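You operate a simulated robot arm through the tools that you are given. There is no shell and no other tool. Be economical: measure what you need, move in short steps, check, and stop when the job is done.

Carry out the task below with a simulated robot arm. There is one attempt and no reset: what you move stays moved.

JOB
Take the grey tin and put it on top of the black tall spool on the top of the rig bench. Then turn the yellow gap knob to 2. Then put the trough squeegee on the blue block. Then put the cure lamp on the grey core board on the top of the trough ledge. The order counts. Set down upright: grey tin, cure lamp.
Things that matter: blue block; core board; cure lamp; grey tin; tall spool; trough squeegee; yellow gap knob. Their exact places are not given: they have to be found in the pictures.

It is judged by the outcome, as a careful person would: the job done as asked, and still so three seconds after it is handed in. It fails if anything else is knocked over, pushed out of place, dropped, spilled or broken.

ROBOT AND FRAMES
A 7-joint arm with a four-finger gripper on a trunk, on a base that drives. Base frame: it is fixed to the floor where the robot stands at the start and does not move with it; the origin is under the middle of the robot, x ahead of it, y to its left, z up; the surface under the hand at the start is at about z = 0.86. Lengths are in m, angles in rad, forces in N, time in s.
Its first joint turns from -1.204 to 3.002 rad. Places, roughly: blue block (6x6x3 cm) [-13.1, 2.2, 0.9]; core board (23x17x3 cm) [-11.5, 4, 0.9]; cure lamp [-11.25, 4, 1]; grey tin [0.75, -0.25, 1]; tall spool (8x8x10 cm) [0.7, -0.4, 0.9]; trough squeegee (5x3x12 cm) [-10.4, 4.2, 0.9]; yellow gap knob [-9, 3.9, 0.8]. Payload 3.67 kg.
The tool frame sits at the grasp point between the pads (the TCP): z along the fingers, y along the line on which they close. The tips reach 0.028 m beyond it. Largest opening 0.112 m; the body of the gripper starts 0.073 m behind the TCP.
Orientation is that of the tool frame in the base frame, as a unit quaternion [x, y, z, w]. With the fingers straight down and closing along the base's y, the tool's x points along the base's -x, its y along +y and its z along -z.

CONTROLS
- The arm moves only by the tool arm_command. Its argument "series" is a list of rows, each an object (a shift or turn left out is 0, a gripper value left out holds the last) with "translation": the shift along the tool's x, y, z in cm, a list of three; "rotation": the turn, a rotation vector about the tool's x, y, z in rad, a list of three; "grip": the opening in per cent of the stroke, from 0 (shut) to 100 (fully open). In form: [{"translation": [tx, ty, tz], "rotation": [ax, ay, az], "grip": grip}, ...]. A call has 1 to 12 rows; each row shifts and turns the commanded pose from where the row before left it, along the tool's axes as they then stand. A row lasts 0.2 s, in which the tool goes at most 0.05 m and 0.15 rad; a call with a longer step from one row to the next is refused whole, and so is a gripper value outside its range. Where a pose cannot be reached the arm comes as near as it can. A force on the tool above 40 N (or 10 N above the force at the start of the call, whichever is more), or a blocked arm, ends the call early, and 0.2 s more pass. Each finger halts on what it meets, pressing with about 41 N; the grip force reading is that of the motor and also rises with nothing between the fingers. The clock runs only during rows and for 0.2 s after the last one: add rows that do not move to give the fingers time. It gives the time, the measured TCP pose, the force on the tool (base axes), the opening and the grip force at its end, in the units of the frame above (readings bear some noise), with the torque about the TCP (base axes, N m) and any sound that the robot's microphone picked up, and new pictures: "show" is both (left out), scene, wrist or none.
- Cameras (640 x 400 px; columns grow to the right, rows downward): "scene" is now at [0.1376, -0.0341, 1.3678]; the picture's right is [-0.38, -0.93, -0.00], its down [-0.33, 0.13, -0.94] and it looks along [0.87, -0.36, -0.35] (base axes); focal length 274 px, centre (320, 200). "wrist" rides on the gripper at [0.06, -0.018, -0.104] in the tool frame; the picture's right is [0.29, 0.96, 0.00], its down [-0.80, 0.24, -0.55] and it looks along [-0.53, 0.16, 0.83] (tool axes); focal length 234 px, centre (320, 200).
- move_column(by): slides the trunk up (or, below 0, down) by that many m; the arm and the scene camera ride with it, the base frame stays. It gives what a move gives, with no picture.
- base_move(legs): drives the robot by 1 to 6 legs, each [ahead, turn to the left] in m and rad, along the robot's own axes; the way and the turn of a leg run together, so that a leg with both is an arc; at most 1.5 m and 3.142 rad a leg. The arm and the cameras ride along, it lands a little off, and it stops where it bumps. It gives what a move gives, and a new picture of the scene camera.
- aim_head(pan, tilt): turns the head with the scene camera to pan (to the left, within 1.501 rad either way) and tilt (down, from -0.506 to 1.204), counted from straight ahead of the robot. It gives what a move gives, and a new picture of the scene camera.
- measure_at(camera, pixels): for up to 12 pixels [column, row] of the newest picture of that camera ("zoom" is the newest enlarged one), the place [x, y, z] in the base frame of the surface seen there, good to about 0.003 m. It takes no simulated time.
- close_up(camera, box): a new picture of the part [left, top, right, bottom] of that camera's present view, enlarged. It takes no simulated time.
- finish_job(): hands the job in; it is judged then, once.

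Keep the steps short. Do not move on a guess: measure, check each grasp and each placing, and mend mistakes. In all there are 110 turns and 260 pictures (those below and enlarged ones count). Leave the gripper open and the arm clear of the work at the hand-in unless told otherwise, and finish with a single line.

The tools are called as a command line: name --argument value ..., lists and objects as JSON in quotes. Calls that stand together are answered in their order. arm_command: Moves the arm, as the interface text tells. Its arguments: {"type":"object","properties":{"series":{"type":"array","items":{"type":"object","properties":{"translation":{"type":"array","items":{"type":"number"}},"rotation":{"type":"array","items":{"type":"number"}},"grip":{"type":"number"}}}},"show":{"type":"string","enum":["both","scene","wrist","none"]}},"required":["series"]} The other tools are called the same way: move_column (by) slides the trunk up or down; base_move (legs) drives the base; aim_head (pan, tilt) turns the head that bears the scene camera; measure_at (camera, pixels) gives the place of the surface under pixels of a picture; close_up (camera, box) takes an enlarged picture of a part of a camera's view; finish_job () hands the job in.

At the start:

```text
time: 0.0
position: [0.651, -0.3408, 1.2561]
ee_rot: [0.0, 1.0, -0.001, 0.001]
ft_force: [0.8, -0.1, 0.0]
ft_torque: [0.04, -0.06, -0.03]
grip_width: 0.1122
gripper_force: 0.1
trunk travel left (down, up): [-0.475, 0.365]
robot x, y, heading: [0.001, -0.0035, -0.002]
head pan, tilt: [-0.389, 0.361]
```

scene: 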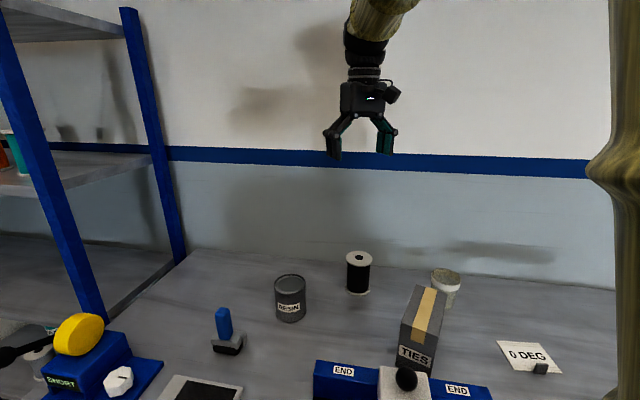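
wrist: 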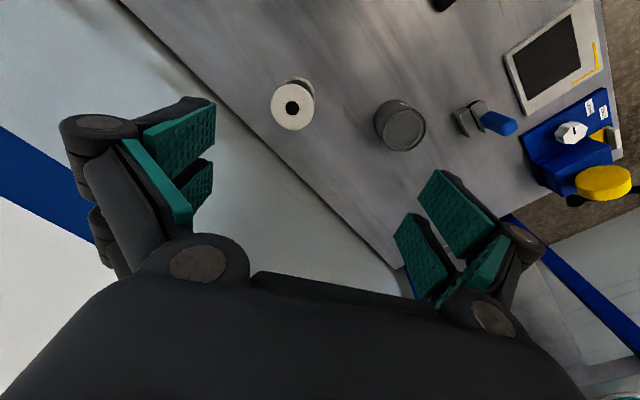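

I see the grey tin (RESIN) near (290,298) and the black spool near (358,272). I'll measure both.

close_up --camera "scene" --box '[240, 230, 400, 330]'

measure_at --camera "scene" --pixels '[[290, 279], [276, 283], [304, 283], [290, 288], [290, 315], [358, 253], [347, 258], [370, 258], [358, 264], [358, 292], [290, 275]]'

measure_at --camera "wrist" --pixels '[[405, 130], [385, 130], [424, 130], [405, 110], [405, 148], [293, 94], [293, 125], [275, 107], [311, 107], [293, 107]]'

```text
4.00 times, centred on (320, 280) of scene
```

zoom: 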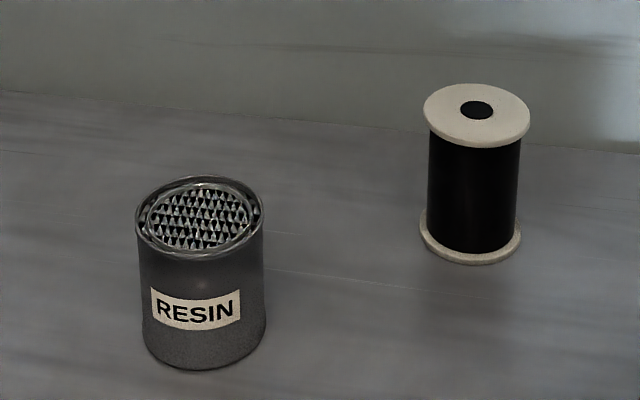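

```text
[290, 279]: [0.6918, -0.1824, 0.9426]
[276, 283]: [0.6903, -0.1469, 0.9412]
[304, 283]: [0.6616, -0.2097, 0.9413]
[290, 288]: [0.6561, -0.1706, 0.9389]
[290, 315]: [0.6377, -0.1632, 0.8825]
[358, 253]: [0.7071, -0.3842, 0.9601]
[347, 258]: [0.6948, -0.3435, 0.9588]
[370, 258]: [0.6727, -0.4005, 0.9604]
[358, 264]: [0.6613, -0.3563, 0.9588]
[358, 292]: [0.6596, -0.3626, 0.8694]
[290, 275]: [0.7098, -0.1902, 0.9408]
```

```text
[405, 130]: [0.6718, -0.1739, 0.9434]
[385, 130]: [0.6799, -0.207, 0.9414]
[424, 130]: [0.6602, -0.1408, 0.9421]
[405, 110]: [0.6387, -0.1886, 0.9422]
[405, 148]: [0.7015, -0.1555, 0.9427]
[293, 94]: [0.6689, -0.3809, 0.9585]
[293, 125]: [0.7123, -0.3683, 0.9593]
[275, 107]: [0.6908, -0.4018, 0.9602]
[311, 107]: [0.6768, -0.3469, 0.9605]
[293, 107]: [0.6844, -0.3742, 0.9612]
```

Tin centre ≈ (0.675, -0.178), top 0.942. Spool centre ≈ (0.684, -0.372), top 0.960. I'll move above the tin and partly down, then check.

arm_command --series '[{"translation": [-0.6, 4.1, 0], "grip": 100}, {"translation": [-0.6, 4.1, 0]}, {"translation": [-0.6, 4.1, 0]}, {"translation": [-0.6, 4.0, 0]}, {"translation": [0, 0, 4.5]}, {"translation": [0, 0, 4.5]}, {"translation": [0, 0, 4.5]}, {"translation": [0, 0, 4.5]}, {"translation": [0, 0, 3]}, {}]'

```text
time: 2.2
position: [0.6717, -0.1769, 1.0459]
ee_rot: [-0.001, 1.0, 0.001, 0.0]
ft_force: [-0.4, -0.3, 0.7]
ft_torque: [-0.05, 0.03, -0.01]
grip_width: 0.1121
gripper_force: 0.0
trunk travel left (down, up): [-0.475, 0.365]
robot x, y, heading: [-0.0017, 0.0013, 0.003]
head pan, tilt: [-0.389, 0.361]
```

scene: 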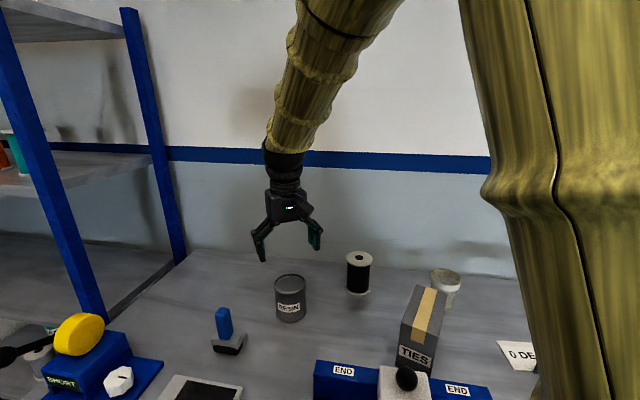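
wrist: 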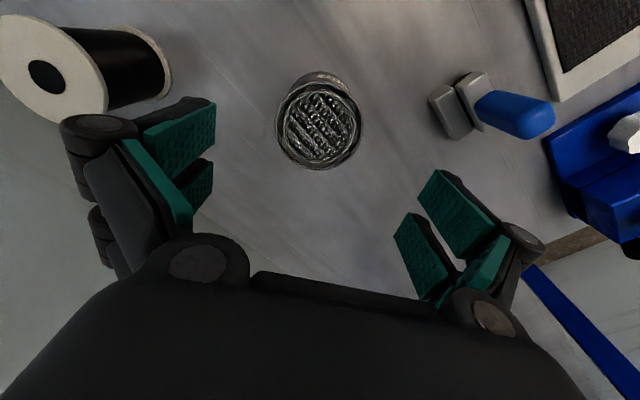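

measure_at --camera "wrist" --pixels '[[278, 125], [360, 125], [318, 85], [318, 166], [345, 95], [292, 155], [345, 155], [292, 95], [66, 73], [15, 62], [95, 95]]'

```text
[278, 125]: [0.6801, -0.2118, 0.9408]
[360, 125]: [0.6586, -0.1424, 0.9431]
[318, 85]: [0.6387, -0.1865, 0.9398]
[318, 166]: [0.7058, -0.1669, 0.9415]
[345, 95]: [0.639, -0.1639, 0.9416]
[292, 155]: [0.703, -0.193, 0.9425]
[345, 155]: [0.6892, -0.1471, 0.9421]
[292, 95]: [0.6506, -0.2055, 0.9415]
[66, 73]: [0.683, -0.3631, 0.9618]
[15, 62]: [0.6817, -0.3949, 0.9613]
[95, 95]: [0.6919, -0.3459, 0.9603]
```

The tin centre is (0.671, -0.177), and the TCP is right above it. I'll descend to z≈0.912 and close.

arm_command --series '[{"translation": [0, 0, 4.5]}, {"translation": [0, 0, 4.5]}, {"translation": [0, 0, 3]}, {"translation": [0, 0, 1.5]}, {}, {"grip": 0}, {}, {}, {}]' --show "wrist"

```text
time: 4.2
position: [0.6742, -0.1767, 0.9094]
ee_rot: [0.0, 1.0, 0.0, 0.0]
ft_force: [1.8, 0.5, 3.4]
ft_torque: [-0.1, 0.02, 0.02]
grip_width: 0.0764
gripper_force: 41.1
trunk travel left (down, up): [-0.475, 0.365]
robot x, y, heading: [-0.0029, -0.0017, -0.001]
head pan, tilt: [-0.389, 0.361]
```

wrist: 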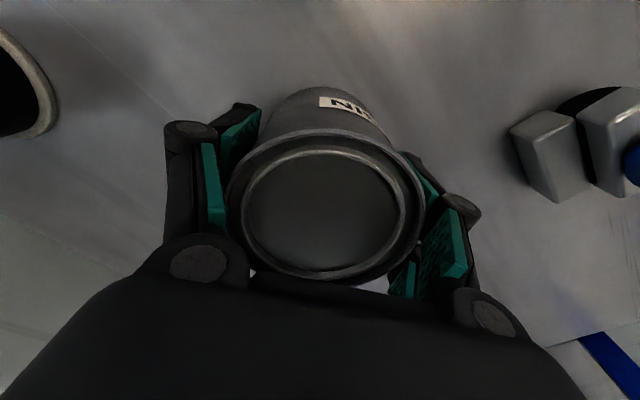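

The tin is gripped at 0.076 m. I'll lift it 17 cm, then move over the spool.

arm_command --series '[{"translation": [0, 0, -3]}, {"translation": [0, 0, -4]}, {"translation": [0, 0, -4]}, {"translation": [0, 0, -4]}, {"translation": [0, 0, -2]}, {"translation": [-0.2, -4, 0]}, {"translation": [-0.2, -4, 0]}, {"translation": [-0.2, -4, 0]}, {"translation": [-0.2, -4, 0]}, {"translation": [-0.2, -3.5, 0]}, {}, {}]'

```text
time: 6.8
position: [0.6884, -0.3735, 1.0803]
ee_rot: [0.0, 1.0, 0.0, 0.001]
ft_force: [-0.6, -0.8, -2.6]
ft_torque: [-0.02, 0.02, 0.02]
grip_width: 0.0764
gripper_force: 41.2
trunk travel left (down, up): [-0.475, 0.365]
robot x, y, heading: [-0.0029, 0.0008, -0.003]
head pan, tilt: [-0.389, 0.361]
```

scene: 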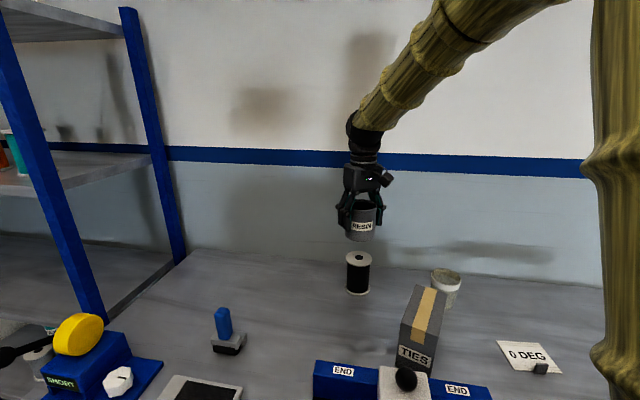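
wrist: 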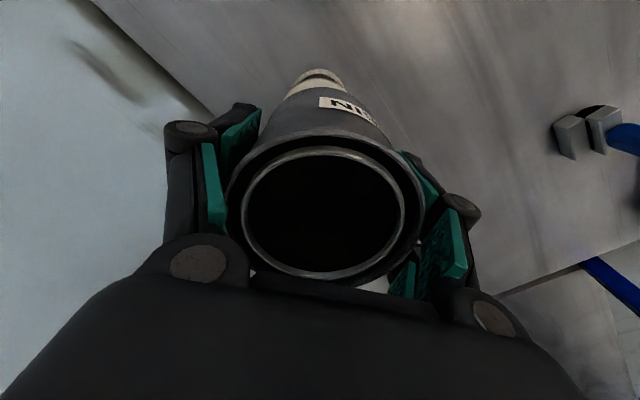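

I'll measure the spool rim and the held tin's edges in a close-up.

close_up --camera "scene" --box '[310, 190, 406, 250]'

measure_at --camera "scene" --pixels '[[346, 258], [371, 258], [358, 253], [358, 264], [349, 235], [373, 235], [360, 238]]'

measure_at --camera "wrist" --pixels '[[230, 195], [422, 195], [325, 137], [325, 283], [320, 72], [300, 85], [342, 82]]'

```text
6.67 times, centred on (358, 220) of scene
```

zoom: 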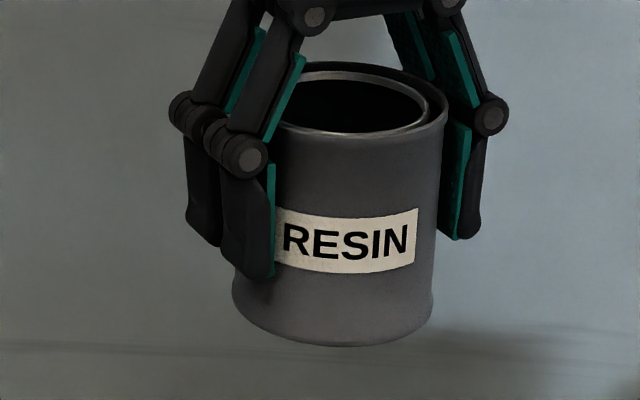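

```text
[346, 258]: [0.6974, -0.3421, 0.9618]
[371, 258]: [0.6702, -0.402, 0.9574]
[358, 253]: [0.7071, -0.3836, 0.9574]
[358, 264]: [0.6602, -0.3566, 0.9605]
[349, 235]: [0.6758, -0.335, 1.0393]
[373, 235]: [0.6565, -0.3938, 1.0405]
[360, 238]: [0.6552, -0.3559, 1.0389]
```

```text
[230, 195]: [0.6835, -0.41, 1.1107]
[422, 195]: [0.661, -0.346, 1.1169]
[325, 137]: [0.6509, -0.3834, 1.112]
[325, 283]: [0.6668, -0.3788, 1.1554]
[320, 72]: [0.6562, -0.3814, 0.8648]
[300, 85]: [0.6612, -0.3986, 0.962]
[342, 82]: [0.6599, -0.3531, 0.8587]
```

The tin is aligned with the spool within 3 mm. I'll lower it 6.9 cm in small steps.

arm_command --series '[{"translation": [0.2, 0.1, 3]}, {"translation": [0, 0, 2]}, {"translation": [0, 0, 1]}, {"translation": [0, 0, 0.5]}, {"translation": [0, 0, 0.3]}, {}, {}]' --show "scene"

close_up --camera "scene" --box '[310, 220, 406, 300]'

```text
time: 8.4
position: [0.6833, -0.3712, 1.0128]
ee_rot: [-0.001, 1.0, 0.001, 0.0]
ft_force: [0.0, -0.2, -1.8]
ft_torque: [0.02, 0.03, -0.04]
grip_width: 0.0763
gripper_force: 41.2
trunk travel left (down, up): [-0.475, 0.365]
robot x, y, heading: [-0.0016, -0.0005, 0.003]
head pan, tilt: [-0.389, 0.361]
```

scene: 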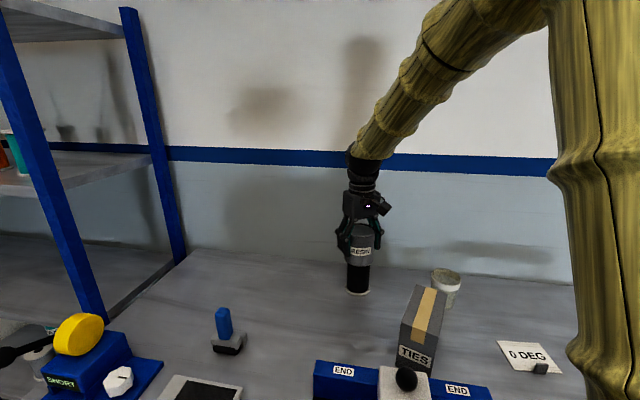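

```text
5.00 times, centred on (358, 260) of scene
```

zoom: 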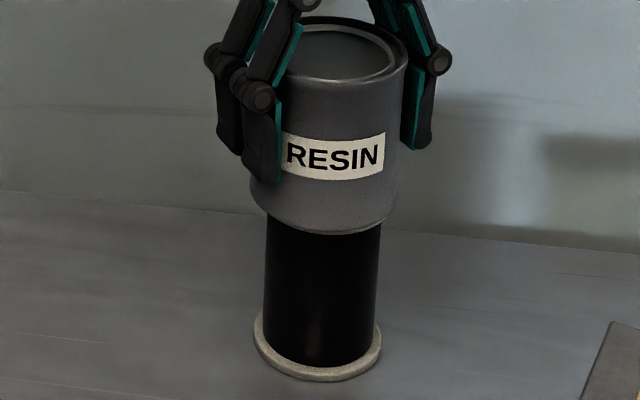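

It looks centred. I'll lower to contact in 1–2 mm steps.

arm_command --series '[{"translation": [0, 0, 0.15]}, {"translation": [0, 0, 0.1]}, {}]' --show "none"

```text
time: 9.2
position: [0.6826, -0.3711, 1.0103]
ee_rot: [0.0, 1.0, -0.001, 0.001]
ft_force: [-0.3, 0.4, -1.5]
ft_torque: [0.01, 0.01, 0.01]
grip_width: 0.0765
gripper_force: 41.3
trunk travel left (down, up): [-0.475, 0.365]
robot x, y, heading: [-0.0027, 0.0015, -0.004]
head pan, tilt: [-0.389, 0.361]
```

arm_command --series '[{"translation": [0, 0, 0.1]}, {"translation": [0, 0, 0.1]}, {}]' --show "none"

```text
time: 10.0
position: [0.6839, -0.3701, 1.0112]
ee_rot: [0.0, 1.0, 0.0, 0.001]
ft_force: [2.0, -1.5, 16.9]
ft_torque: [-0.15, 0.11, -0.02]
grip_width: 0.0764
gripper_force: 41.1
trunk travel left (down, up): [-0.475, 0.365]
robot x, y, heading: [-0.0015, -0.0013, -0.003]
head pan, tilt: [-0.389, 0.361]
```

The vertical force rose to 17 N, so the tin is in contact. I'll back off 1 mm, open slowly, and go up.

arm_command --series '[{"translation": [0, 0, -0.1]}, {"grip": 85}, {"grip": 100}, {}, {"translation": [0, 0, -3]}, {"translation": [0, 0, -4]}, {"translation": [0, 0, -4]}, {"translation": [0, 0, -4]}, {}]' --show "scene"

close_up --camera "scene" --box '[310, 220, 406, 300]'

```text
time: 12.0
position: [0.683, -0.3691, 1.1577]
ee_rot: [0.0, 1.0, 0.0, 0.0]
ft_force: [1.0, -0.2, -0.9]
ft_torque: [-0.01, -0.01, 0.0]
grip_width: 0.1118
gripper_force: 0.0
trunk travel left (down, up): [-0.475, 0.365]
robot x, y, heading: [-0.0013, 0.0004, 0.003]
head pan, tilt: [-0.389, 0.361]
```

scene: 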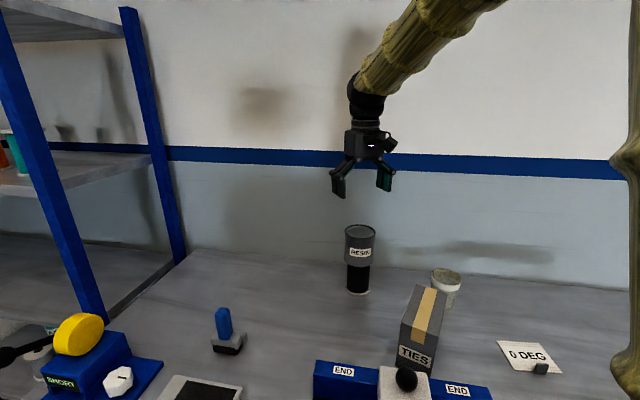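

```text
5.00 times, centred on (358, 260) of scene
```

zoom: 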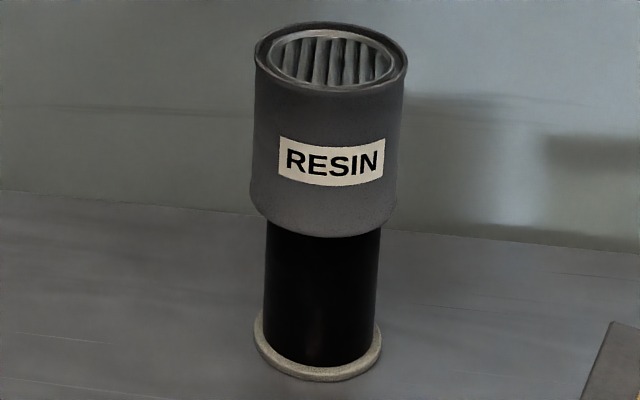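

The tin stands upright on the spool. Next I'll lift and tuck the arm, then survey the surroundings for driving.

arm_command --series '[{"translation": [0, 0, -4.5]}, {"translation": [0, 0, -4.5]}, {"translation": [0, 0, -4.5]}, {"translation": [0, 0, -4.5]}, {"translation": [4, 4, 0]}, {"translation": [3.5, 4, 0]}, {"translation": [3.5, 4, 0]}, {"translation": [3.5, 4, 0]}, {"translation": [3.5, 4, 0]}, {"translation": [3, 4, 0]}, {"translation": [3, 3, 0]}, {}]' --show "none"

aim_head --pan 1.5 --tilt 0.3

aim_head --pan -1.5 --tilt 0.3

```text
refused: row 5 steps farther than a row can; nothing moved
```

```text
time: 13.9
position: [0.6831, -0.3697, 1.158]
ee_rot: [-0.001, 1.0, 0.0, 0.0]
ft_force: [-1.4, 0.5, -0.1]
ft_torque: [0.02, 0.01, 0.02]
grip_width: 0.1119
gripper_force: 0.0
trunk travel left (down, up): [-0.475, 0.365]
robot x, y, heading: [0.0002, -0.0011, -0.001]
head pan, tilt: [1.499, 0.3]
```

scene: 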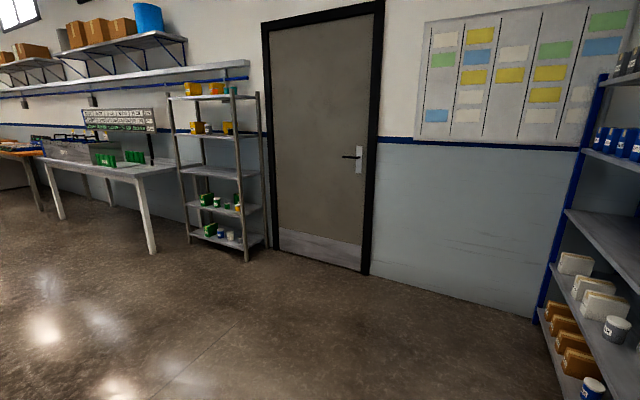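

```text
time: 16.5
position: [0.6825, -0.3698, 1.1584]
ee_rot: [0.0, 1.0, 0.0, 0.0]
ft_force: [0.5, 0.2, 0.4]
ft_torque: [0.03, 0.0, -0.01]
grip_width: 0.112
gripper_force: 0.0
trunk travel left (down, up): [-0.475, 0.365]
robot x, y, heading: [0.0, -0.0, -0.0]
head pan, tilt: [-1.499, 0.3]
```

scene: 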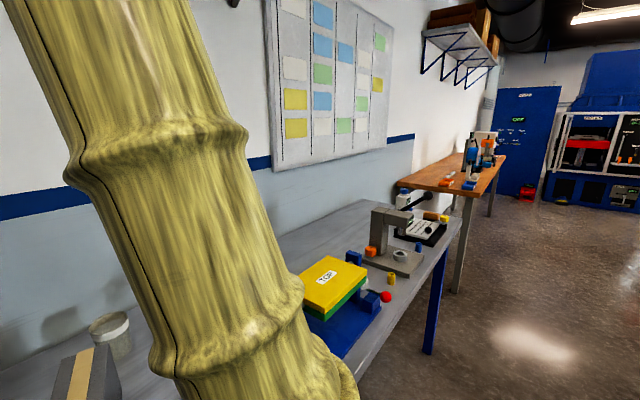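

One row was too long. I'll redo the lift and tuck, then back away from the bench.

arm_command --series '[{"translation": [0, 0, -4.5]}, {"translation": [0, 0, -4.5]}, {"translation": [0, 0, -4.5]}, {"translation": [0, 0, -4.5]}, {"translation": [2.5, 4, 0]}, {"translation": [2.5, 4, 0]}, {"translation": [2.5, 4, 0]}, {"translation": [2.5, 4, 0]}, {"translation": [3, 3.5, 0]}, {"translation": [3, 3.5, 0]}, {"translation": [3, 3, 0]}, {}]' --show "none"

base_move --legs '[[-0.8, 0]]'

```text
time: 19.3
position: [0.6521, -0.2159, 1.3507]
ee_rot: [0.012, 0.998, 0.053, -0.016]
ft_force: [0.6, -0.5, -0.1]
ft_torque: [0.03, -0.01, -0.01]
grip_width: 0.1117
gripper_force: 0.0
out of reach, approached as far as the arm can: row 8, 9, 10, 11
trunk travel left (down, up): [-0.475, 0.365]
robot x, y, heading: [0.0006, -0.0022, -0.001]
head pan, tilt: [-1.499, 0.3]
stopped in row 12: the arm was blocked; the commanded pose is now the measured one
```

```text
time: 23.5
position: [-0.1377, -0.2134, 1.3509]
ee_rot: [0.009, 0.998, 0.053, -0.015]
ft_force: [0.0, -0.7, 0.5]
ft_torque: [-0.02, -0.03, 0.03]
grip_width: 0.1122
gripper_force: 0.2
trunk travel left (down, up): [-0.475, 0.365]
robot x, y, heading: [-0.7897, -0.0004, -0.001]
head pan, tilt: [-1.499, 0.3]
```

scene: 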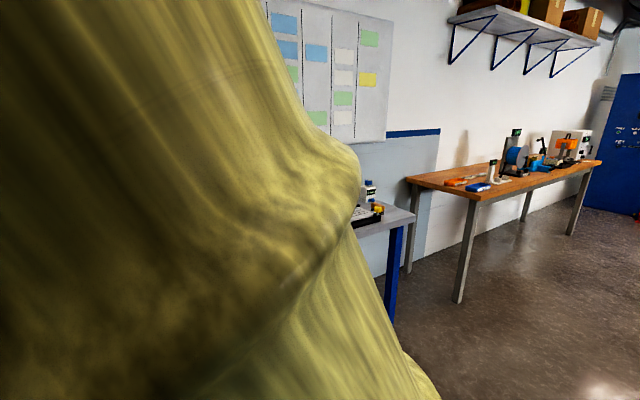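

The arm clears the bench. I'll turn left about 2.7 rad to face the far area and look ahead.

base_move --legs '[[0, 2.7]]'

aim_head --pan 0.3 --tilt 0.25

aim_head --pan -0.7 --tilt 0.25

```text
time: 30.1
position: [-1.267, 0.4942, 1.3491]
ee_rot: [0.966, -0.253, 0.003, 0.055]
ft_force: [0.7, -0.3, 0.0]
ft_torque: [-0.02, 0.02, 0.0]
grip_width: 0.1122
gripper_force: 0.1
trunk travel left (down, up): [-0.475, 0.365]
robot x, y, heading: [-0.7915, -0.0012, 2.652]
head pan, tilt: [-1.499, 0.3]
```

scene: 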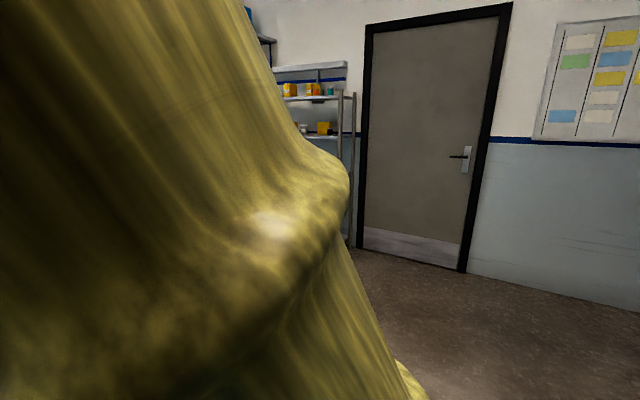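

```text
time: 31.9
position: [-1.2661, 0.4949, 1.3497]
ee_rot: [0.966, -0.253, 0.002, 0.057]
ft_force: [0.2, 0.2, -0.3]
ft_torque: [0.0, 0.03, 0.03]
grip_width: 0.1118
gripper_force: 0.1
trunk travel left (down, up): [-0.475, 0.365]
robot x, y, heading: [-0.7892, -0.0015, 2.648]
head pan, tilt: [0.3, 0.25]
```

scene: 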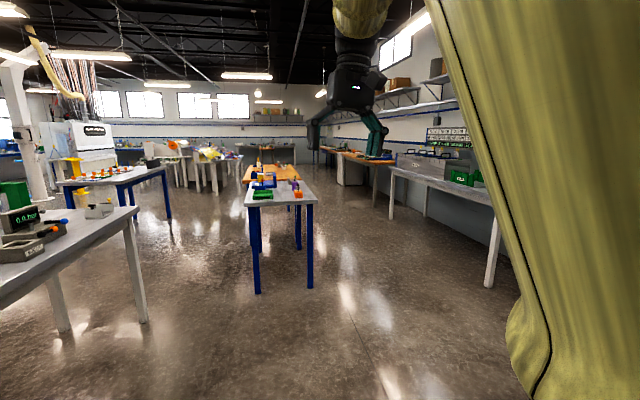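

```text
time: 33.2
position: [-1.2664, 0.4948, 1.3499]
ee_rot: [0.966, -0.253, 0.002, 0.056]
ft_force: [-0.1, -0.5, 0.0]
ft_torque: [-0.03, 0.0, -0.03]
grip_width: 0.1118
gripper_force: 0.0
trunk travel left (down, up): [-0.475, 0.365]
robot x, y, heading: [-0.792, -0.0016, 2.655]
head pan, tilt: [-0.7, 0.25]
```

scene: 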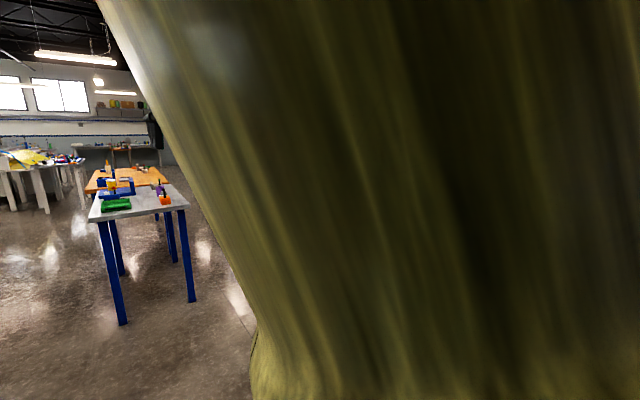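

I'll look left-ahead again to measure the layout of tables.

aim_head --pan 0.2 --tilt 0.2

close_up --camera "scene" --box '[170, 110, 490, 310]'

```text
time: 34.4
position: [-1.2671, 0.4958, 1.3492]
ee_rot: [0.966, -0.254, 0.003, 0.057]
ft_force: [-1.2, 0.1, -0.5]
ft_torque: [0.0, 0.02, 0.04]
grip_width: 0.1119
gripper_force: 0.1
trunk travel left (down, up): [-0.475, 0.365]
robot x, y, heading: [-0.7943, -0.0001, 2.651]
head pan, tilt: [0.201, 0.201]
```

scene: 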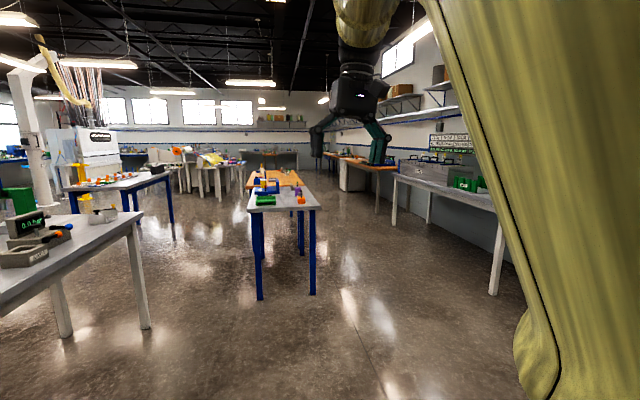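

```text
2.00 times, centred on (330, 210) of scene
```

zoom: 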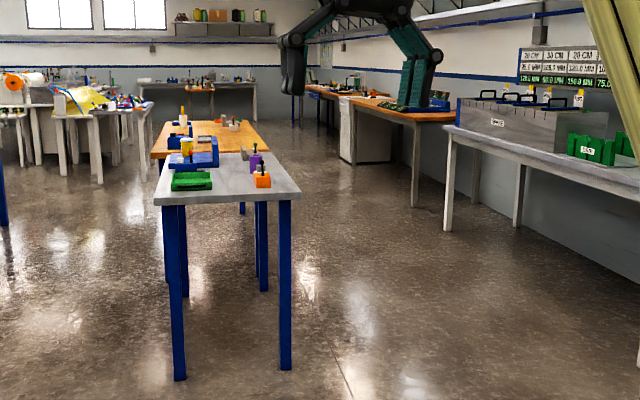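

measure_at --camera "zoom" --pixels '[[180, 378], [288, 368], [172, 140], [262, 135], [415, 203], [447, 228], [345, 90], [75, 110], [210, 87], [100, 180], [355, 72], [300, 200]]'

measure_at --camera "scene" --pixels '[[147, 325], [172, 235], [65, 332], [240, 215], [490, 290], [135, 215]]'

```text
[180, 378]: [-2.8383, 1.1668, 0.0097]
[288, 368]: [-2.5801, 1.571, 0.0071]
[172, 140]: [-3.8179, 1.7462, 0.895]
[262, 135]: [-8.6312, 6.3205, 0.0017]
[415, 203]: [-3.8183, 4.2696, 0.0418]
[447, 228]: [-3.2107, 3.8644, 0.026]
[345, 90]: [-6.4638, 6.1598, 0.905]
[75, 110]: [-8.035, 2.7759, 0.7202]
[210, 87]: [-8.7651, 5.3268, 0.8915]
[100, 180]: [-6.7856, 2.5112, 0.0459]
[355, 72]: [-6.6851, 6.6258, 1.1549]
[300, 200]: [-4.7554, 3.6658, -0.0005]
```

```text
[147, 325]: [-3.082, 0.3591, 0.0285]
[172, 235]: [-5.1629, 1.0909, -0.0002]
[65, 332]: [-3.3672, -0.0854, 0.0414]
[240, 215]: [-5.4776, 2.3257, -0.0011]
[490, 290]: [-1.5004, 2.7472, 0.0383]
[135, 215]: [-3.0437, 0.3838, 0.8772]
```

The room is rotated relative to my frame. The aisle to the right of the centre tables is about 1.5 m wide, so I'll drive there, then look.

base_move --legs '[[0, -0.656], [1.04, 0], [1.04, 0], [0, 0.576]]'

aim_head --pan 0.45 --tilt 0.25

```text
time: 48.2
position: [-2.0155, 2.472, 1.3504]
ee_rot: [0.948, -0.314, -0.001, 0.056]
ft_force: [-0.8, -0.2, -0.3]
ft_torque: [0.05, 0.0, -0.01]
grip_width: 0.1117
gripper_force: 0.0
trunk travel left (down, up): [-0.475, 0.365]
robot x, y, heading: [-1.6066, 1.9198, 2.526]
head pan, tilt: [0.201, 0.201]
```

scene: 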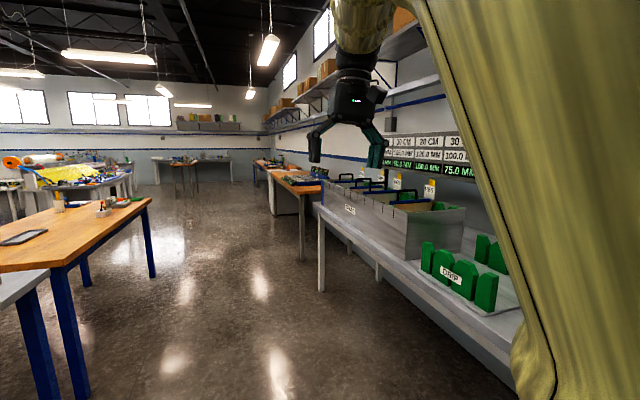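

```text
time: 48.9
position: [-2.016, 2.4732, 1.3499]
ee_rot: [0.948, -0.314, -0.002, 0.056]
ft_force: [-0.1, 0.6, -0.2]
ft_torque: [-0.02, 0.01, -0.01]
grip_width: 0.1117
gripper_force: 0.0
trunk travel left (down, up): [-0.475, 0.365]
robot x, y, heading: [-1.6084, 1.9229, 2.527]
head pan, tilt: [0.45, 0.25]
```

scene: 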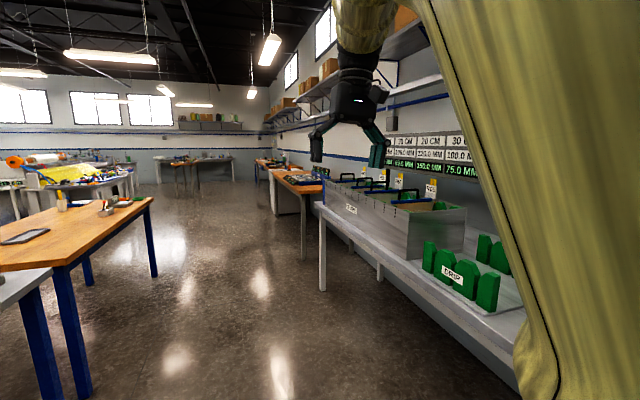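

I'll measure points in this picture to map the path ahead.

measure_at --camera "scene" --pixels '[[155, 275], [90, 280], [150, 198], [322, 288], [302, 257], [133, 195], [70, 205], [160, 182], [232, 180], [245, 300], [180, 200], [75, 172]]'

close_up --camera "scene" --box '[0, 120, 320, 320]'

```text
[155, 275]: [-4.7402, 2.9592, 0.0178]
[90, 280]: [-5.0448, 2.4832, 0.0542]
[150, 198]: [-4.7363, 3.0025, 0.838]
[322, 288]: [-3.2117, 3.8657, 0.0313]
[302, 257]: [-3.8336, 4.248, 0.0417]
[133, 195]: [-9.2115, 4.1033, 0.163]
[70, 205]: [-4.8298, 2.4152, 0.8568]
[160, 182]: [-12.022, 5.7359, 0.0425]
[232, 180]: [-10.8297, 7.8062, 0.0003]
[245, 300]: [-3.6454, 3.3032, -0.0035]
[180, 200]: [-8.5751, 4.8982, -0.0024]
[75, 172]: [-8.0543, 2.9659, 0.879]
```

```text
2.00 times, centred on (160, 220) of scene
```

zoom: 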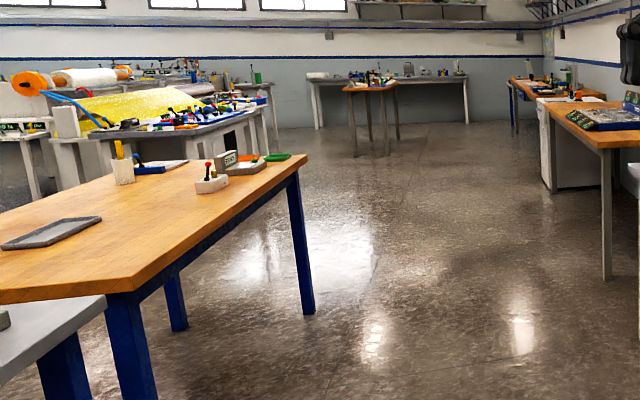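

The aisle ahead is clear. I'll drive 4.2 m along it, past the orange table, then look at the coating line.

base_move --legs '[[0, 0.06], [1.4, 0], [1.4, 0], [1.4, 0]]'

close_up --camera "scene" --box '[0, 100, 320, 300]'

```text
time: 69.7
position: [-5.6817, 4.6402, 1.35]
ee_rot: [0.955, -0.289, 0.001, 0.057]
ft_force: [0.1, 0.0, -0.4]
ft_torque: [0.04, -0.03, 0.01]
grip_width: 0.112
gripper_force: 0.1
trunk travel left (down, up): [-0.475, 0.365]
robot x, y, heading: [-5.2441, 4.1087, 2.576]
head pan, tilt: [0.45, 0.25]
```

scene: 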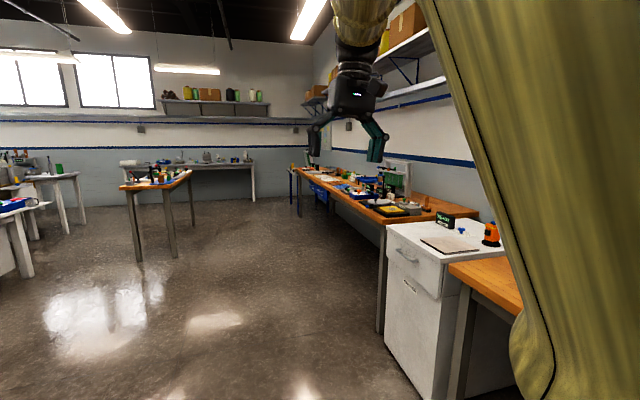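

```text
2.00 times, centred on (160, 200) of scene
```

zoom: 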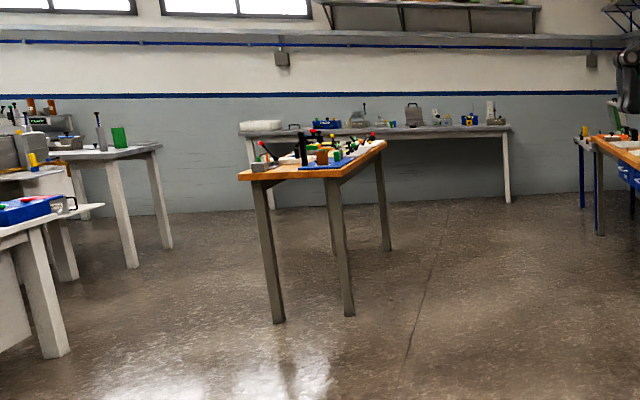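

Now I'll pan left to see the coating line.

aim_head --pan 1.0 --tilt 0.25

close_up --camera "scene" --box '[100, 100, 420, 300]'

measure_at --camera "zoom" --pixels '[[320, 200], [250, 200], [400, 200]]'

```text
time: 70.7
position: [-5.6807, 4.6404, 1.3491]
ee_rot: [0.955, -0.29, 0.002, 0.056]
ft_force: [-0.7, 0.4, -0.3]
ft_torque: [0.02, 0.02, 0.01]
grip_width: 0.1119
gripper_force: 0.2
trunk travel left (down, up): [-0.475, 0.365]
robot x, y, heading: [-5.2423, 4.111, 2.58]
head pan, tilt: [1.0, 0.25]
```

scene: 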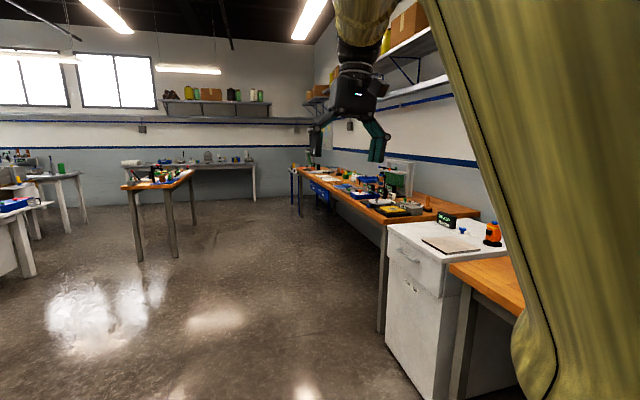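

```text
2.00 times, centred on (260, 200) of scene
```

zoom: 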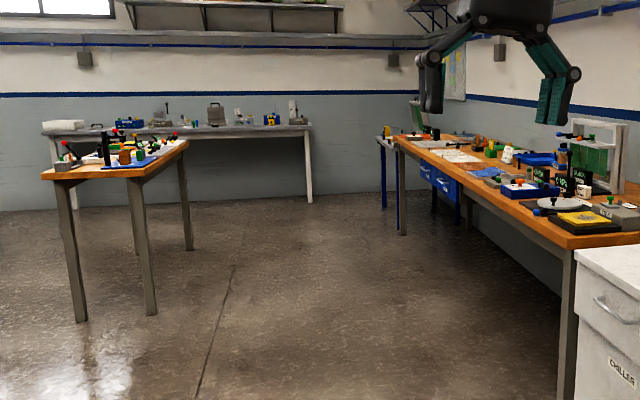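

```text
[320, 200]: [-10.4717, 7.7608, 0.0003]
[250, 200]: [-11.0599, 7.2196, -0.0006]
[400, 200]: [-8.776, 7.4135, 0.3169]
```

The view isn't turning left as commanded: the gripper stays at the same pixel (355,90). The tucked arm is probably blocking the head. I'll return the arm to near its start pose and try again.

arm_command --series '[{"translation": [0, -4, 2]}, {"translation": [0, -4, 2]}, {"translation": [0, -4, 2]}, {"translation": [0, -2, 3]}, {}]' --show "none"

aim_head --pan 0.9 --tilt 0.25

```text
time: 71.9
position: [-5.6038, 4.7478, 1.245]
ee_rot: [0.955, -0.29, 0.0, 0.056]
ft_force: [0.5, -0.1, 0.1]
ft_torque: [0.0, 0.01, 0.0]
grip_width: 0.1119
gripper_force: 0.0
trunk travel left (down, up): [-0.475, 0.365]
robot x, y, heading: [-5.2444, 4.1104, 2.58]
head pan, tilt: [1.0, 0.25]
```

```text
time: 72.5
position: [-5.6056, 4.7481, 1.2458]
ee_rot: [0.956, -0.289, 0.0, 0.057]
ft_force: [0.1, 0.0, -0.3]
ft_torque: [-0.01, 0.02, -0.01]
grip_width: 0.1119
gripper_force: 0.1
trunk travel left (down, up): [-0.475, 0.365]
robot x, y, heading: [-5.2445, 4.108, 2.579]
head pan, tilt: [0.901, 0.25]
```

scene: 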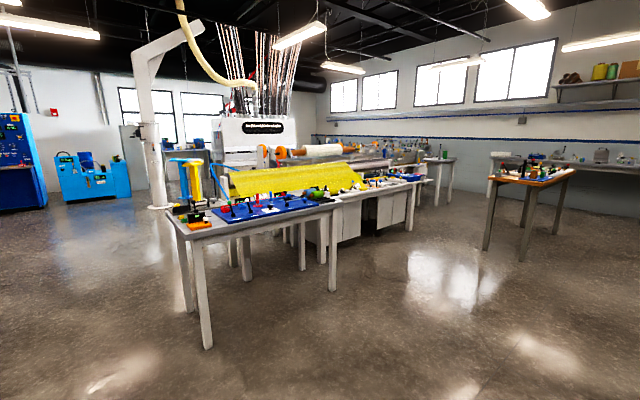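

The head moves now. I'll zoom in on the coating line and measure.

close_up --camera "scene" --box '[160, 110, 480, 310]'

measure_at --camera "scene" --pixels '[[180, 230], [335, 200], [208, 345], [333, 288], [428, 178], [408, 228], [440, 155], [395, 158], [295, 182], [240, 210], [520, 258], [370, 170]]'

```text
2.00 times, centred on (320, 210) of scene
```

zoom: 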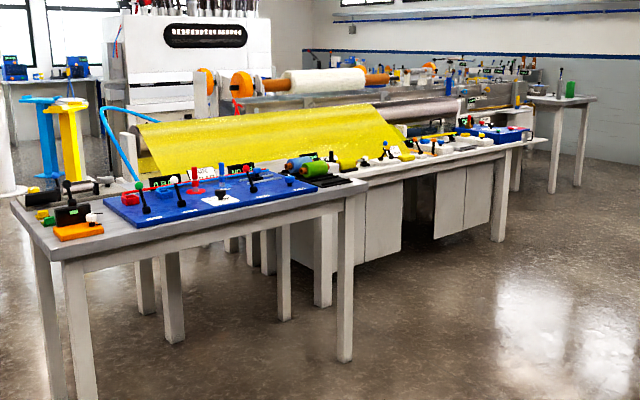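

```text
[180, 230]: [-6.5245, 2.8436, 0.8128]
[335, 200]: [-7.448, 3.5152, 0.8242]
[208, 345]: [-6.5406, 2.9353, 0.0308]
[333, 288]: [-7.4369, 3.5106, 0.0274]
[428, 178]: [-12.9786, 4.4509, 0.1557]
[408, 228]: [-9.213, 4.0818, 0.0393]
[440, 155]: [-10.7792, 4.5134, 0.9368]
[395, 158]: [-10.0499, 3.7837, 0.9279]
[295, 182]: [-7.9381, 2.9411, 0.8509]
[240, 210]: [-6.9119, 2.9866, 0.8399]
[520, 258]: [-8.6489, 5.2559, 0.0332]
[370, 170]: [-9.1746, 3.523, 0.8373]
```

close_up --camera "scene" --box '[340, 145, 460, 220]'

measure_at --camera "zoom" --pixels '[[50, 130], [120, 145], [180, 140], [250, 140], [330, 160], [340, 185], [440, 60], [470, 60], [400, 60], [520, 70], [560, 75], [420, 190]]'

```text
5.33 times, centred on (400, 182) of scene
```

zoom: 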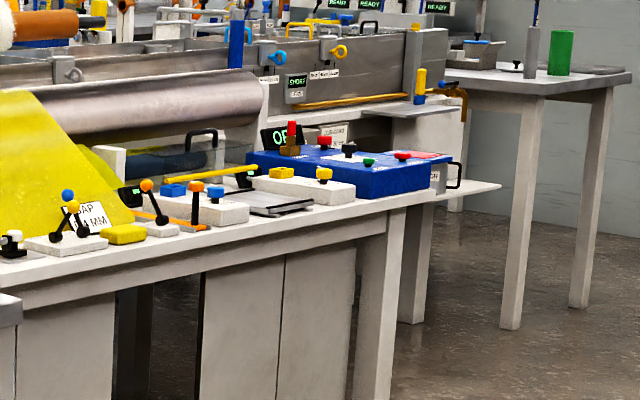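

```text
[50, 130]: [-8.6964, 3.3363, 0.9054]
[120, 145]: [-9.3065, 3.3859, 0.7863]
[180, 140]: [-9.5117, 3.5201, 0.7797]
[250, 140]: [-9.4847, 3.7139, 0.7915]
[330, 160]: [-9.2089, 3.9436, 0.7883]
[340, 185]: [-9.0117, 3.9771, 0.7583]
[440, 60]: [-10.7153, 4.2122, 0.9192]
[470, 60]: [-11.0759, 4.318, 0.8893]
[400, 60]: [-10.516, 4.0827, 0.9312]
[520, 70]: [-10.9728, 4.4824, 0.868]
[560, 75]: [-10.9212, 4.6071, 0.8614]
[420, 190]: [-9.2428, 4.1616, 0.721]
```

The knob sits on the white table at about (-9, 3.9). I'll drive to a spot in front of it, about half a metre short, and look.

base_move --legs '[[0, 0.456], [1.25, 0], [1.2, 0]]'

aim_head --pan 0.5 --tilt 0.5

```text
time: 86.0
position: [-8.2809, 4.9193, 1.246]
ee_rot: [0.994, -0.089, 0.012, 0.055]
ft_force: [-0.2, -0.1, -0.3]
ft_torque: [-0.03, -0.05, 0.02]
grip_width: 0.1121
gripper_force: 0.0
trunk travel left (down, up): [-0.475, 0.365]
robot x, y, heading: [-7.6966, 4.4786, 2.984]
head pan, tilt: [0.901, 0.25]
```

scene: 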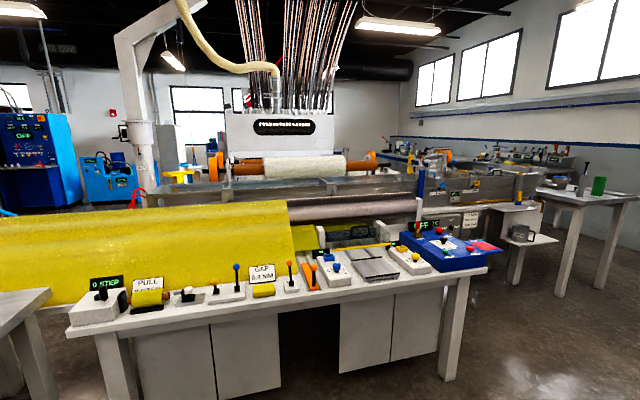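

```text
time: 86.8
position: [-8.2809, 4.92, 1.2457]
ee_rot: [0.995, -0.088, 0.011, 0.055]
ft_force: [0.2, 0.7, 0.9]
ft_torque: [0.0, 0.01, -0.02]
grip_width: 0.1117
gripper_force: 0.1
trunk travel left (down, up): [-0.475, 0.365]
robot x, y, heading: [-7.6932, 4.4778, 2.989]
head pan, tilt: [0.499, 0.499]
```

scene: 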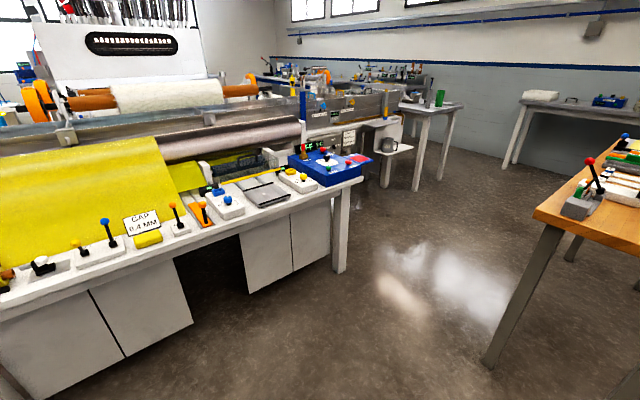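

close_up --camera "scene" --box '[60, 130, 380, 330]'

measure_at --camera "scene" --pixels '[[302, 180], [140, 223], [172, 230], [205, 235], [362, 180], [210, 240], [498, 360], [537, 210], [148, 241], [222, 202], [80, 276], [338, 268]]'

```text
2.00 times, centred on (220, 230) of scene
```

zoom: 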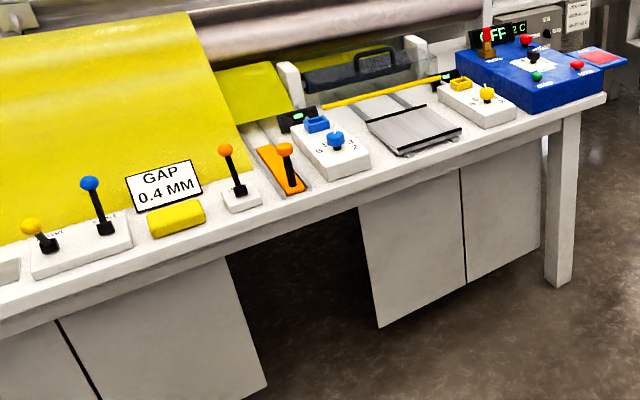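

```text
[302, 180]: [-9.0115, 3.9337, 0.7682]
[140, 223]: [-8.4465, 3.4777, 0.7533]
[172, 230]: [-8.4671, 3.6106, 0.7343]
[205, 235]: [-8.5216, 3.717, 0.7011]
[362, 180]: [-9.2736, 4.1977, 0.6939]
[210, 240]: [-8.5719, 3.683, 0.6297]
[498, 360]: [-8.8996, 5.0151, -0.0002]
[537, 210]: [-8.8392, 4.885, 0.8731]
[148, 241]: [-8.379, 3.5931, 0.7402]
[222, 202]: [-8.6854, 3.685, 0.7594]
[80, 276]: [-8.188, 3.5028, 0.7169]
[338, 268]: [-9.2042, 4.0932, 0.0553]
```

The yellow knob on a white dial block is at (302,178) in the scene, about (-9.01, 3.93, 0.77). I'll turn to face it and drive to about 0.70 m away.

base_move --legs '[[0, 0.55], [0.7, 0]]'

aim_head --pan 0.0 --tilt 0.7

```text
time: 92.1
position: [-9.0556, 4.2879, 1.2449]
ee_rot: [0.982, 0.183, 0.026, 0.05]
ft_force: [-0.2, -0.2, 1.0]
ft_torque: [0.01, 0.01, 0.03]
grip_width: 0.1121
gripper_force: 0.0
trunk travel left (down, up): [-0.475, 0.365]
robot x, y, heading: [-8.3234, 4.2157, -2.742]
head pan, tilt: [0.499, 0.499]
```

scene: 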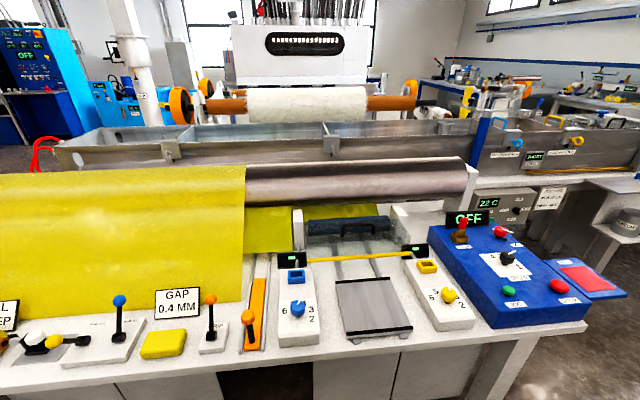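

```text
time: 93.1
position: [-9.0547, 4.2863, 1.2448]
ee_rot: [0.982, 0.182, 0.026, 0.05]
ft_force: [0.2, 0.6, -0.5]
ft_torque: [-0.01, -0.01, -0.02]
grip_width: 0.112
gripper_force: 0.0
trunk travel left (down, up): [-0.475, 0.365]
robot x, y, heading: [-8.321, 4.2155, -2.748]
head pan, tilt: [0.0, 0.7]
```

scene: 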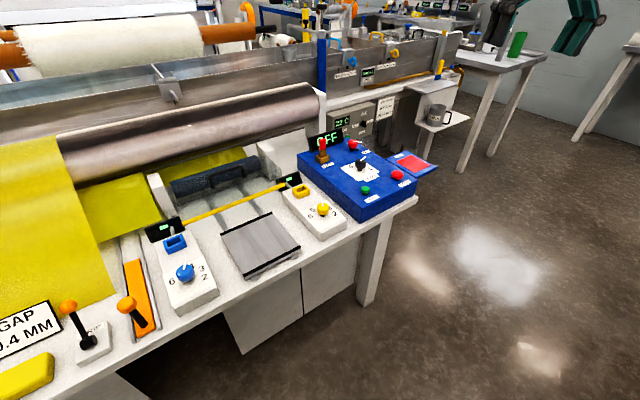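

close_up --camera "scene" --box '[274, 170, 354, 250]'

measure_at --camera "zoom" --pixels '[[320, 200], [320, 215], [320, 240], [270, 200], [370, 260], [320, 290]]'

```text
5.00 times, centred on (314, 210) of scene
```

zoom: 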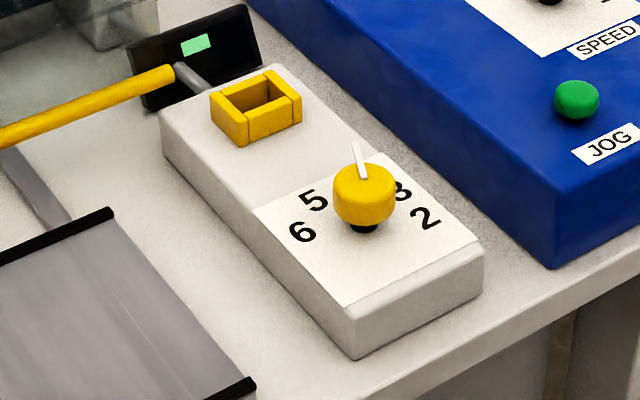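

```text
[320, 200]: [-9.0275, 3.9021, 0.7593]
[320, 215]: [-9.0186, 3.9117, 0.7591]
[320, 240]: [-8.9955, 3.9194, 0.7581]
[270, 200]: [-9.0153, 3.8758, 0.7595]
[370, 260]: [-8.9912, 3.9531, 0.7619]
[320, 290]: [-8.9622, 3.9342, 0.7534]
```

measure_at --camera "zoom" --pixels '[[365, 185], [340, 195], [390, 195], [365, 210], [357, 148], [362, 175], [303, 232], [315, 200], [402, 190], [425, 217], [375, 152], [340, 215]]'

```text
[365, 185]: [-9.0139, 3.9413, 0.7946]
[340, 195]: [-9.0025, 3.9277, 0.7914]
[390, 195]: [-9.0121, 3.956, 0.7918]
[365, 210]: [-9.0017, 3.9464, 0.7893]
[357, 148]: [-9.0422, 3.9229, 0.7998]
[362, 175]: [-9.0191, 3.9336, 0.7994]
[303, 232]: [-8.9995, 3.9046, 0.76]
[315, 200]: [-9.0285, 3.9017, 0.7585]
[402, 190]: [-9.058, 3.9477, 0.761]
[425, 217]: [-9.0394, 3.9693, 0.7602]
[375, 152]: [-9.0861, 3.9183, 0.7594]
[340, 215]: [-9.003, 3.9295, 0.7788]
```

The yellow knob's centre is ≈ (-9.0195, 3.937). It points to 4; "2" is 90° clockwise seen from above. I'll square the tool so the fingers close across the pointer, then move above the knob.

arm_command --series '[{"rotation": [0.055, -0.011, -0.096], "grip": 100}, {"rotation": [0.055, -0.011, -0.096]}, {"translation": [-2, 4.4, 0]}, {"translation": [-2.2, 4.4, 0]}, {"translation": [-2.2, 4.4, 0]}, {"translation": [-2.2, 4.4, 0]}, {"translation": [-2.2, 4.4, 0]}, {"translation": [-2.2, 4.4, 0]}, {"translation": [-2.5, 4.3, 0]}, {}]' --show "none"

arm_command --series '[{"translation": [0, 0, 4.8]}, {"translation": [0, 0, 4.8]}, {"translation": [0, 0, 4.8]}, {"translation": [0, 0, 4.8]}, {"translation": [0, 0, 4.8]}, {"translation": [0, 0, 4.5]}, {}]'

```text
time: 95.3
position: [-9.0257, 3.9461, 1.2491]
ee_rot: [0.961, 0.276, 0.0, 0.001]
ft_force: [-0.4, 0.4, 0.4]
ft_torque: [-0.03, 0.0, 0.0]
grip_width: 0.112
gripper_force: 0.2
trunk travel left (down, up): [-0.475, 0.365]
robot x, y, heading: [-8.3273, 4.2128, -2.746]
head pan, tilt: [0.0, 0.7]
```

```text
time: 96.9
position: [-9.0215, 3.9483, 0.9614]
ee_rot: [0.96, 0.278, -0.001, 0.0]
ft_force: [-0.1, 0.2, 0.1]
ft_torque: [-0.01, 0.0, 0.01]
grip_width: 0.1116
gripper_force: 0.0
trunk travel left (down, up): [-0.475, 0.365]
robot x, y, heading: [-8.3208, 4.2153, -2.749]
head pan, tilt: [0.0, 0.7]
```

scene: 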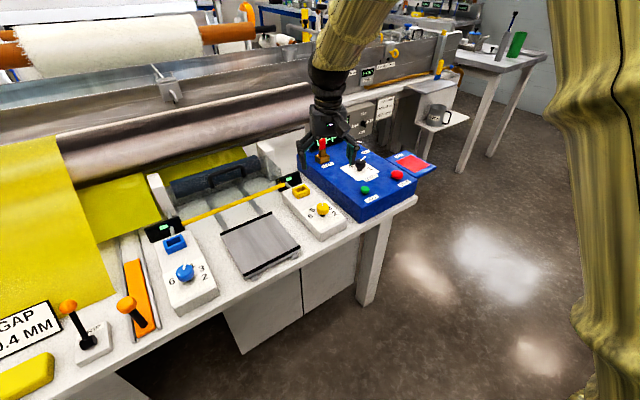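
wrist: 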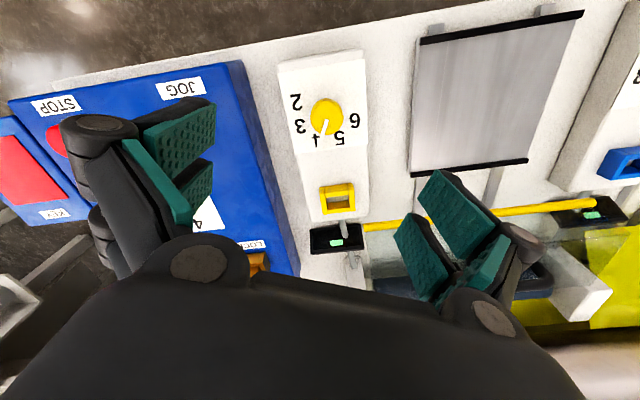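

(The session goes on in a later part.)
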